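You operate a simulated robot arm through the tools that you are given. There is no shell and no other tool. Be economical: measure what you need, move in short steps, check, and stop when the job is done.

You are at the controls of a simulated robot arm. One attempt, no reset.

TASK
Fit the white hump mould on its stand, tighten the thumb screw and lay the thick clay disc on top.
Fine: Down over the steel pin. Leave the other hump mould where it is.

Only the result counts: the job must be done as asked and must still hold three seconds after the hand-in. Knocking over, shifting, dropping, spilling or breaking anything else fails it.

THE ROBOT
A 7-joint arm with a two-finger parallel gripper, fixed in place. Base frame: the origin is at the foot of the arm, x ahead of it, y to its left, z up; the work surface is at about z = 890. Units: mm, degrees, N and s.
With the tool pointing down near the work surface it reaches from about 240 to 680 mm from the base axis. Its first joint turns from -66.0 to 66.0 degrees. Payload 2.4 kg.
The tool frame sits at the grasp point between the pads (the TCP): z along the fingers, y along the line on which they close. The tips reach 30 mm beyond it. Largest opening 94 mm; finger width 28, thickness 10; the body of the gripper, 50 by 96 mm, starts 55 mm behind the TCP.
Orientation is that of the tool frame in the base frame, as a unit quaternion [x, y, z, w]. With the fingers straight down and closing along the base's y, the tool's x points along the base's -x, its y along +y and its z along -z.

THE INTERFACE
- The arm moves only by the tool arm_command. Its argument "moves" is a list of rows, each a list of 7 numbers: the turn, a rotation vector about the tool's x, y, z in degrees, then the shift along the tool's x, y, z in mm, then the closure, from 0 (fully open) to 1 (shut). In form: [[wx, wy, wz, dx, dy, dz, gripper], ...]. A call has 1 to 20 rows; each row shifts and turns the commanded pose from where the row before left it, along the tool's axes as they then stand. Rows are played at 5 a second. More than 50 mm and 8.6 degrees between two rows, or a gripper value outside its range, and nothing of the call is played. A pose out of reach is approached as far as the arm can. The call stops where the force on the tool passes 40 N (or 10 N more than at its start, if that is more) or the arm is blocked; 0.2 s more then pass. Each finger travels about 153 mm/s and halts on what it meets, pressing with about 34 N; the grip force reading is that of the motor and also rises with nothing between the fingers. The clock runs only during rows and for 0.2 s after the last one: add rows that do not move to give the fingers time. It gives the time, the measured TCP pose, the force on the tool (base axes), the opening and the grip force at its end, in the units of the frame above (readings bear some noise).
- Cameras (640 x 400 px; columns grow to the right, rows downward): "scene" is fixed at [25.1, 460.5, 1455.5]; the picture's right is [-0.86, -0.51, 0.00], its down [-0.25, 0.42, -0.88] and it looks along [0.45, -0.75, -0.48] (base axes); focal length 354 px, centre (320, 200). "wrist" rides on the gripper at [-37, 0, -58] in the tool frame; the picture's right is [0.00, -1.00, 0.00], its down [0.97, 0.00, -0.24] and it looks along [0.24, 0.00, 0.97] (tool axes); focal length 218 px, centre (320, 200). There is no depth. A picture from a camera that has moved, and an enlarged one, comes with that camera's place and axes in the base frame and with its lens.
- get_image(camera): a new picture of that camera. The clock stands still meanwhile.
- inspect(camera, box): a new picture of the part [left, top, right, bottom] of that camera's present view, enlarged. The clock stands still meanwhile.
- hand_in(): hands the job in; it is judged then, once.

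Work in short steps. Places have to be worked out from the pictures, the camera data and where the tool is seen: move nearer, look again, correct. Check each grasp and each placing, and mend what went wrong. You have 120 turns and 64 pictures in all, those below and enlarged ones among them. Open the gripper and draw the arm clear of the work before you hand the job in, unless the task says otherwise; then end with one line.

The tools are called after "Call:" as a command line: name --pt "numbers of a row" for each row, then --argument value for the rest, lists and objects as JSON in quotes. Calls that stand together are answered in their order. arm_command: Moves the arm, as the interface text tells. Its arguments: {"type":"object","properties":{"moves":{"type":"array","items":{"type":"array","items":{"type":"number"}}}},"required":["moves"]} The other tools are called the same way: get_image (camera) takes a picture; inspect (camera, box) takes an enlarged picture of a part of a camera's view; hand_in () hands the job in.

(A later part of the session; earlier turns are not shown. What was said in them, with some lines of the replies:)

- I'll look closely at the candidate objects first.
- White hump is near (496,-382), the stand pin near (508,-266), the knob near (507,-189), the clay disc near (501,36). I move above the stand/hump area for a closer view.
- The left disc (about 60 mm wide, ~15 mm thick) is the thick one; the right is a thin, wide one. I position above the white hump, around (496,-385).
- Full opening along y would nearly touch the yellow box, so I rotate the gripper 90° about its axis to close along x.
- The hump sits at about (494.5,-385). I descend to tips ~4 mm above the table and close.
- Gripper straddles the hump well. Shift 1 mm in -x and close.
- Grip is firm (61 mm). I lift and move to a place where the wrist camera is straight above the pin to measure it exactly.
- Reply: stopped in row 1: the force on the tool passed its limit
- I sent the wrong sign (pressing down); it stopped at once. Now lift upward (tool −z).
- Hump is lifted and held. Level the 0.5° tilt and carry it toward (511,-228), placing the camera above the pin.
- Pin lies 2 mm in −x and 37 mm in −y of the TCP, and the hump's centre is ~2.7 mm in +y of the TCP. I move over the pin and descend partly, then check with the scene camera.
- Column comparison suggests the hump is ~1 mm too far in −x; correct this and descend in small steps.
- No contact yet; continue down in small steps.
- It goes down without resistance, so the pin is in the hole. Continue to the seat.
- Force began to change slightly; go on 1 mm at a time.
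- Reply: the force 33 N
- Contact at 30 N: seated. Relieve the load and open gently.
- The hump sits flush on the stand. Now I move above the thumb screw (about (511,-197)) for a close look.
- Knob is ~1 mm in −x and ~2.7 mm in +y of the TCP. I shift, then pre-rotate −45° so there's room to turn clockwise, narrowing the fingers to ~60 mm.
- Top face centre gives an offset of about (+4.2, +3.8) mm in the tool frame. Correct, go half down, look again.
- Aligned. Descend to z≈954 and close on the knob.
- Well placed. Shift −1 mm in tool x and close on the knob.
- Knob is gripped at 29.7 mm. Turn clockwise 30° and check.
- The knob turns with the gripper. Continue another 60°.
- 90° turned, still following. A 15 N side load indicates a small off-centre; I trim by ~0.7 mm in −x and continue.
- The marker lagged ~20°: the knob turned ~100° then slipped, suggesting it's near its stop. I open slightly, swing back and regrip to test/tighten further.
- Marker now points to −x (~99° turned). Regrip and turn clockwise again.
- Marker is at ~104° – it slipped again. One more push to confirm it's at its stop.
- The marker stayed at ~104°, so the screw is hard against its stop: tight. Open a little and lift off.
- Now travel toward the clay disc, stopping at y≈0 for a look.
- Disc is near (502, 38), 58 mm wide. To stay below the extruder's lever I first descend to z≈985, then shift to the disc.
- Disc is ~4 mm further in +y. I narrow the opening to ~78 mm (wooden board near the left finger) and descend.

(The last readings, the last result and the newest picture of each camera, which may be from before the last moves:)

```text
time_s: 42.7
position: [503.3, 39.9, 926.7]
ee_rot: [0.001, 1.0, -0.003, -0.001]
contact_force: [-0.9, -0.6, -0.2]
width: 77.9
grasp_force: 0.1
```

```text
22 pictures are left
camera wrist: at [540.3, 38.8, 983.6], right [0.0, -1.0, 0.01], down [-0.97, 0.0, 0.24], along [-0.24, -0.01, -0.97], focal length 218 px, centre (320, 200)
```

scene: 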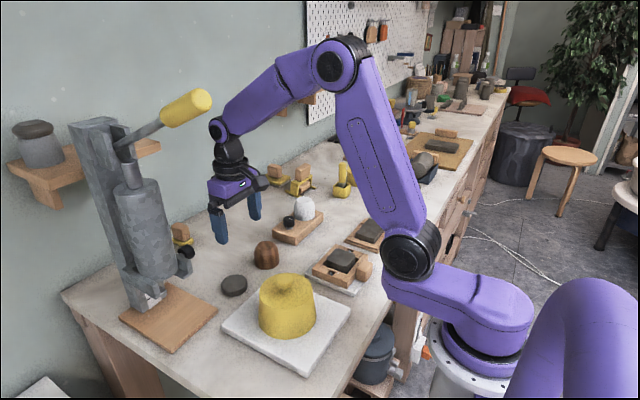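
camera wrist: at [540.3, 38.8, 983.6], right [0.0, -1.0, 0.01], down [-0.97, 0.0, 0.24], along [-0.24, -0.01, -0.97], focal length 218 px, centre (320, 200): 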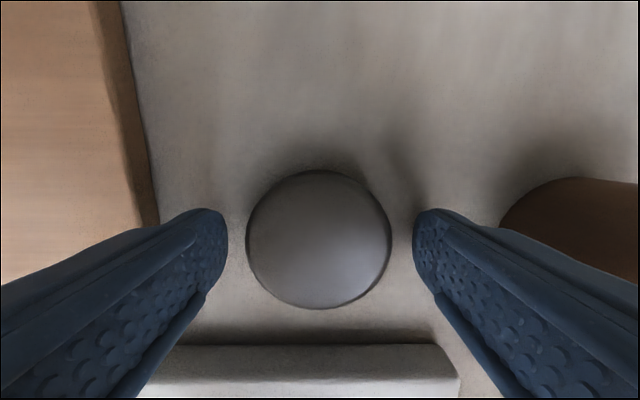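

Disc centred. Lower 3 mm more and close gently.

Call:
arm_command --pt "0 0 0 0 0 3 0.17" --pt "0 0 0 0 0 0 0.25" --pt "0 0 0 0 0 0 0.32" --pt "0 0 0 0 0 0 0.38" --pt "0 0 0 0 0 0 0.5" --pt "0 0 0 0 0 0 1" --pt "0 0 0 0 0 0 1"

```text
time_s: 44.3
position: [503.1, 39.2, 923.1]
ee_rot: [-0.001, 1.0, -0.003, -0.002]
contact_force: [0.0, 0.0, 1.8]
width: 56.4
grasp_force: 34.0
```

Gripped at 56.4 mm. Lift gently 60 mm and check.

Call:
arm_command --pt "0 0 0 0 0 -10 1" --pt "0 0 0 0 0 -25 1" --pt "0 0 0 0 0 -30 1" --pt "0 0 0 0 0 0 1"

Call:
get_image --camera "wrist"

Call:
inspect --camera "scene" --box '[180, 170, 300, 310]'

```text
time_s: 45.3
position: [503.3, 40.3, 987.5]
ee_rot: [0.0, 1.0, -0.002, -0.002]
contact_force: [0.7, 0.8, -0.8]
width: 56.3
grasp_force: 33.5
```

```text
21 pictures are left
camera wrist: at [540.5, 40.1, 1046.2], right [0.0, -1.0, 0.01], down [-0.97, 0.0, 0.24], along [-0.24, -0.01, -0.97], focal length 218 px, centre (320, 200)
```

wrist: 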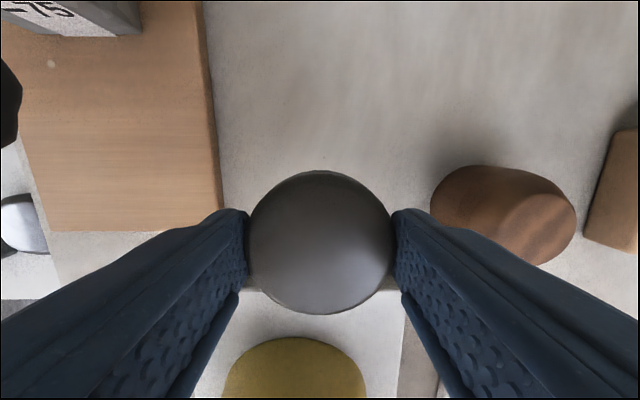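

```text
2.86 times, centred on (240, 240) of scene
camera zoom: at [25.2, 460.5, 1455.5], right [-0.86, -0.51, 0.0], down [-0.25, 0.42, -0.88], along [0.45, -0.75, -0.48], focal length 1012 px, centre (549, 86)
```

zoom: 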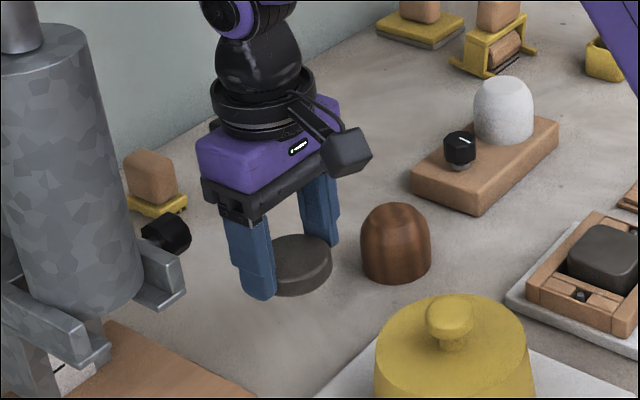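

The disc is held level. Carry it, rising, to above the white hump (TCP target ≈ (512.6,-265)).

Call:
arm_command --pt "0 0 0 0 -20 -30 1" --pt "0 0 0 -1 -40 -22 1" --pt "0 0 0 -1.4 -45 0 1" --pt "0 0 0 -1.4 -45 0 1" --pt "0 0 0 -1.4 -45 0 1" --pt "0 0 0 -1.4 -45 0 1" --pt "0 0 0 -1.4 -40 0 1" --pt "0 0 0 -1.4 -25 0 1" --pt "0 0 0 0 0 0 1" --pt "0 0 0 0 0 0 1"

Call:
get_image --camera "wrist"

Call:
inspect --camera "scene" --box '[265, 150, 345, 230]'

```text
time_s: 47.5
position: [512.4, -264.8, 1040.9]
ee_rot: [0.0, 1.0, -0.002, 0.0]
contact_force: [-0.8, 0.0, -0.2]
width: 56.2
grasp_force: 34.2
```

```text
19 pictures are left
camera wrist: at [550.3, -265.4, 1100.1], right [0.0, -1.0, 0.01], down [-0.97, 0.0, 0.24], along [-0.24, -0.01, -0.97], focal length 218 px, centre (320, 200)
```

wrist: 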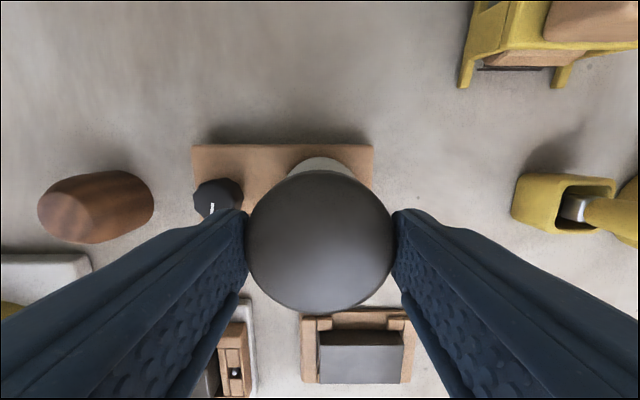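

```text
5.00 times, centred on (305, 190) of scene
camera zoom: at [25.2, 460.5, 1455.5], right [-0.86, -0.51, 0.0], down [-0.25, 0.42, -0.88], along [0.45, -0.75, -0.48], focal length 1770 px, centre (395, 250)
```

zoom: 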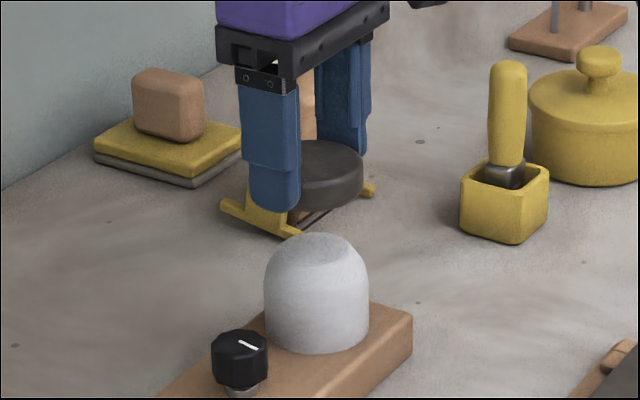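

Alignment agrees within ~1 mm in both views. Descend 30 mm, then small steps.

Call:
arm_command --pt "0 0 0 0 0 10 1" --pt "0 0 0 0 0 10 1" --pt "0 0 0 0 0 8 1" --pt "0 0 0 0 0 0 1"

Call:
inspect --camera "scene" --box '[275, 170, 335, 225]'

```text
time_s: 48.5
position: [511.4, -264.5, 1013.7]
ee_rot: [0.0, 1.0, -0.003, -0.001]
contact_force: [0.2, 0.1, -0.5]
width: 56.1
grasp_force: 34.1
```

```text
7.27 times, centred on (305, 198) of scene
camera zoom: at [25.2, 460.5, 1455.5], right [-0.86, -0.51, 0.0], down [-0.25, 0.42, -0.88], along [0.45, -0.75, -0.48], focal length 2575 px, centre (429, 218)
```

zoom: 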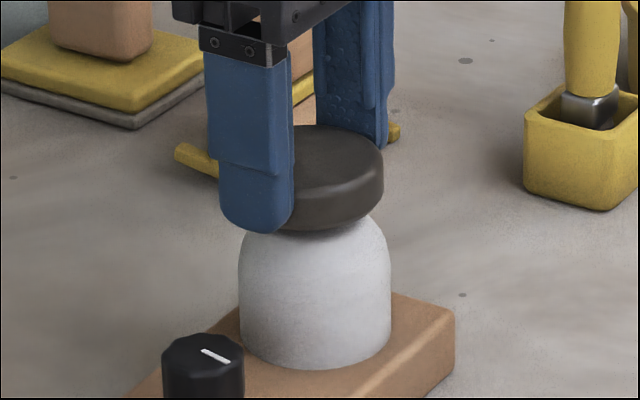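

Gap is roughly 10–14 mm. Continue in 2 mm steps.

Call:
arm_command --pt "0 0 0 0 0 2 1" --pt "0 0 0 0 0 2 1" --pt "0 0 0 0 0 2 1" --pt "0 0 0 0 0 2 1" --pt "0 0 0 0 0 0 1"

```text
time_s: 49.7
position: [510.8, -263.0, 1005.2]
ee_rot: [0.0, 1.0, -0.002, -0.002]
contact_force: [-0.6, -0.9, -1.2]
width: 56.2
grasp_force: 34.1
```

Call:
arm_command --pt "0 0 0 0 0 1 1" --pt "0 0 0 0 0 1 1" --pt "0 0 0 0 0 1 1" --pt "0 0 0 0 0 0 1"

Call:
inspect --camera "scene" --box '[275, 170, 335, 225]'

```text
time_s: 50.7
position: [511.0, -264.6, 1004.5]
ee_rot: [0.0, 1.0, -0.003, 0.0]
contact_force: [-6.2, 5.9, 30.0]
width: 56.6
grasp_force: 33.6
```

```text
7.27 times, centred on (305, 198) of scene
camera zoom: at [24.4, 461.0, 1455.4], right [-0.86, -0.51, 0.0], down [-0.25, 0.42, -0.88], along [0.45, -0.75, -0.48], focal length 2575 px, centre (429, 218)
```

zoom: 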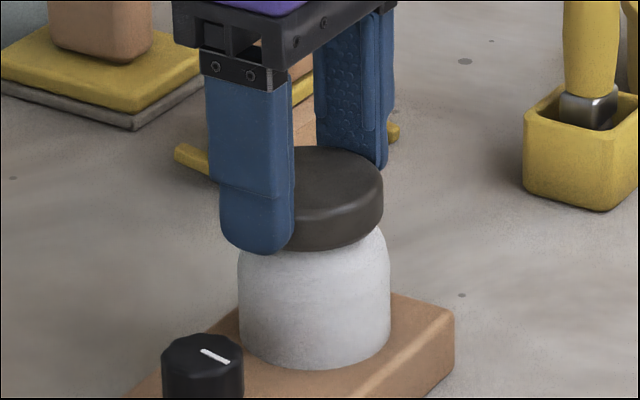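

Contact at 30 N: disc rests on the hump. Relieve and open.

Call:
arm_command --pt "0 0 0 0 0 -1.8 1" --pt "0 0 0 0 0 0 1" --pt "0 0 0 0 0 0 0.38" --pt "0 0 0 0 0 0 0.34" --pt "0 0 0 0 0 0 0.25" --pt "0 0 0 0 0 0 0.1" --pt "0 0 0 0 0 0 0"

Call:
inspect --camera "scene" --box '[275, 170, 335, 225]'

```text
time_s: 52.3
position: [512.8, -264.8, 1004.1]
ee_rot: [0.0, 1.0, -0.003, -0.001]
contact_force: [-0.5, -0.3, -1.0]
width: 93.8
grasp_force: 0.0
```

```text
7.27 times, centred on (305, 198) of scene
camera zoom: at [25.1, 460.5, 1455.5], right [-0.86, -0.51, 0.0], down [-0.25, 0.42, -0.88], along [0.45, -0.75, -0.48], focal length 2575 px, centre (429, 218)
```

zoom: 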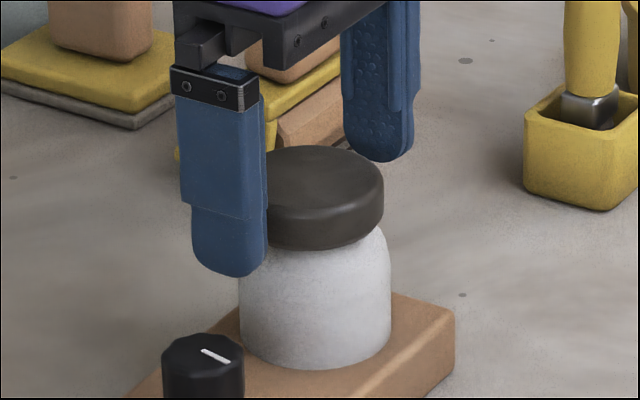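

Disc rests level. Raise straight up, clear the arm, and verify.

Call:
arm_command --pt "0 0 0 0 0 -15 0" --pt "0 0 0 0 0 -35 0" --pt "0 0 0 0 0 -45 0" --pt "0 0 0 20 0 -45 0" --pt "0 0 0 40 0 -20 0" --pt "0 0 0 40 0 0 0" --pt "0 0 0 40 0 0 0" --pt "0 0 0 0 0 0 0"

Call:
inspect --camera "scene" --box '[260, 165, 340, 245]'

Call:
get_image --camera "wrist"

```text
time_s: 54.1
position: [370.4, -264.2, 1164.1]
ee_rot: [0.0, 1.0, -0.003, -0.001]
contact_force: [-0.4, -0.1, -0.2]
width: 93.8
grasp_force: 0.1
```

```text
5.00 times, centred on (300, 205) of scene
camera zoom: at [25.1, 460.6, 1455.5], right [-0.86, -0.51, 0.0], down [-0.25, 0.42, -0.88], along [0.45, -0.75, -0.48], focal length 1770 px, centre (420, 175)
```

zoom: 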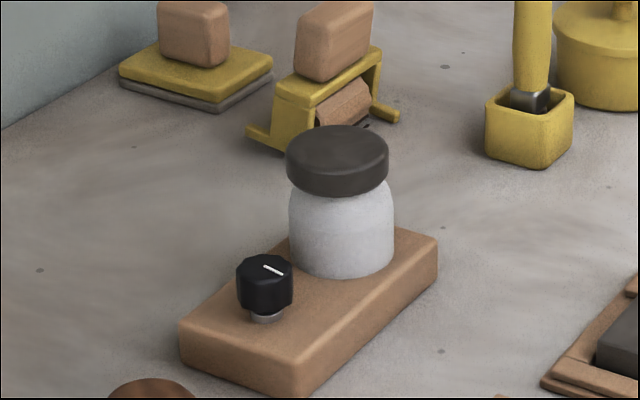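

```text
13 pictures are left
camera wrist: at [409.0, -264.1, 1222.9], right [0.0, -1.0, 0.01], down [-0.97, 0.0, 0.24], along [-0.24, -0.01, -0.97], focal length 218 px, centre (320, 200)
```

wrist: 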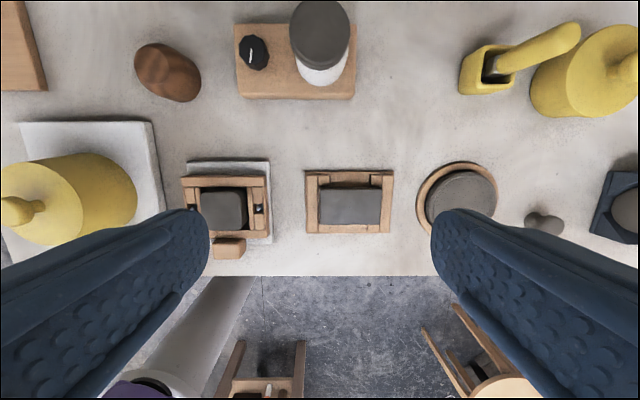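

The hump is seated on the pin, the screw is at its stop, the disc lies level on top, and nothing else has moved. Handing in.

Call:
hand_in

```text
The job is handed in.
```

The white hump mould is on its stand, down over the steel pin. The thumb screw is turned clockwise to its stop at about 104°, the thick clay disc lies level on top, and the other hump mould was left where it was.
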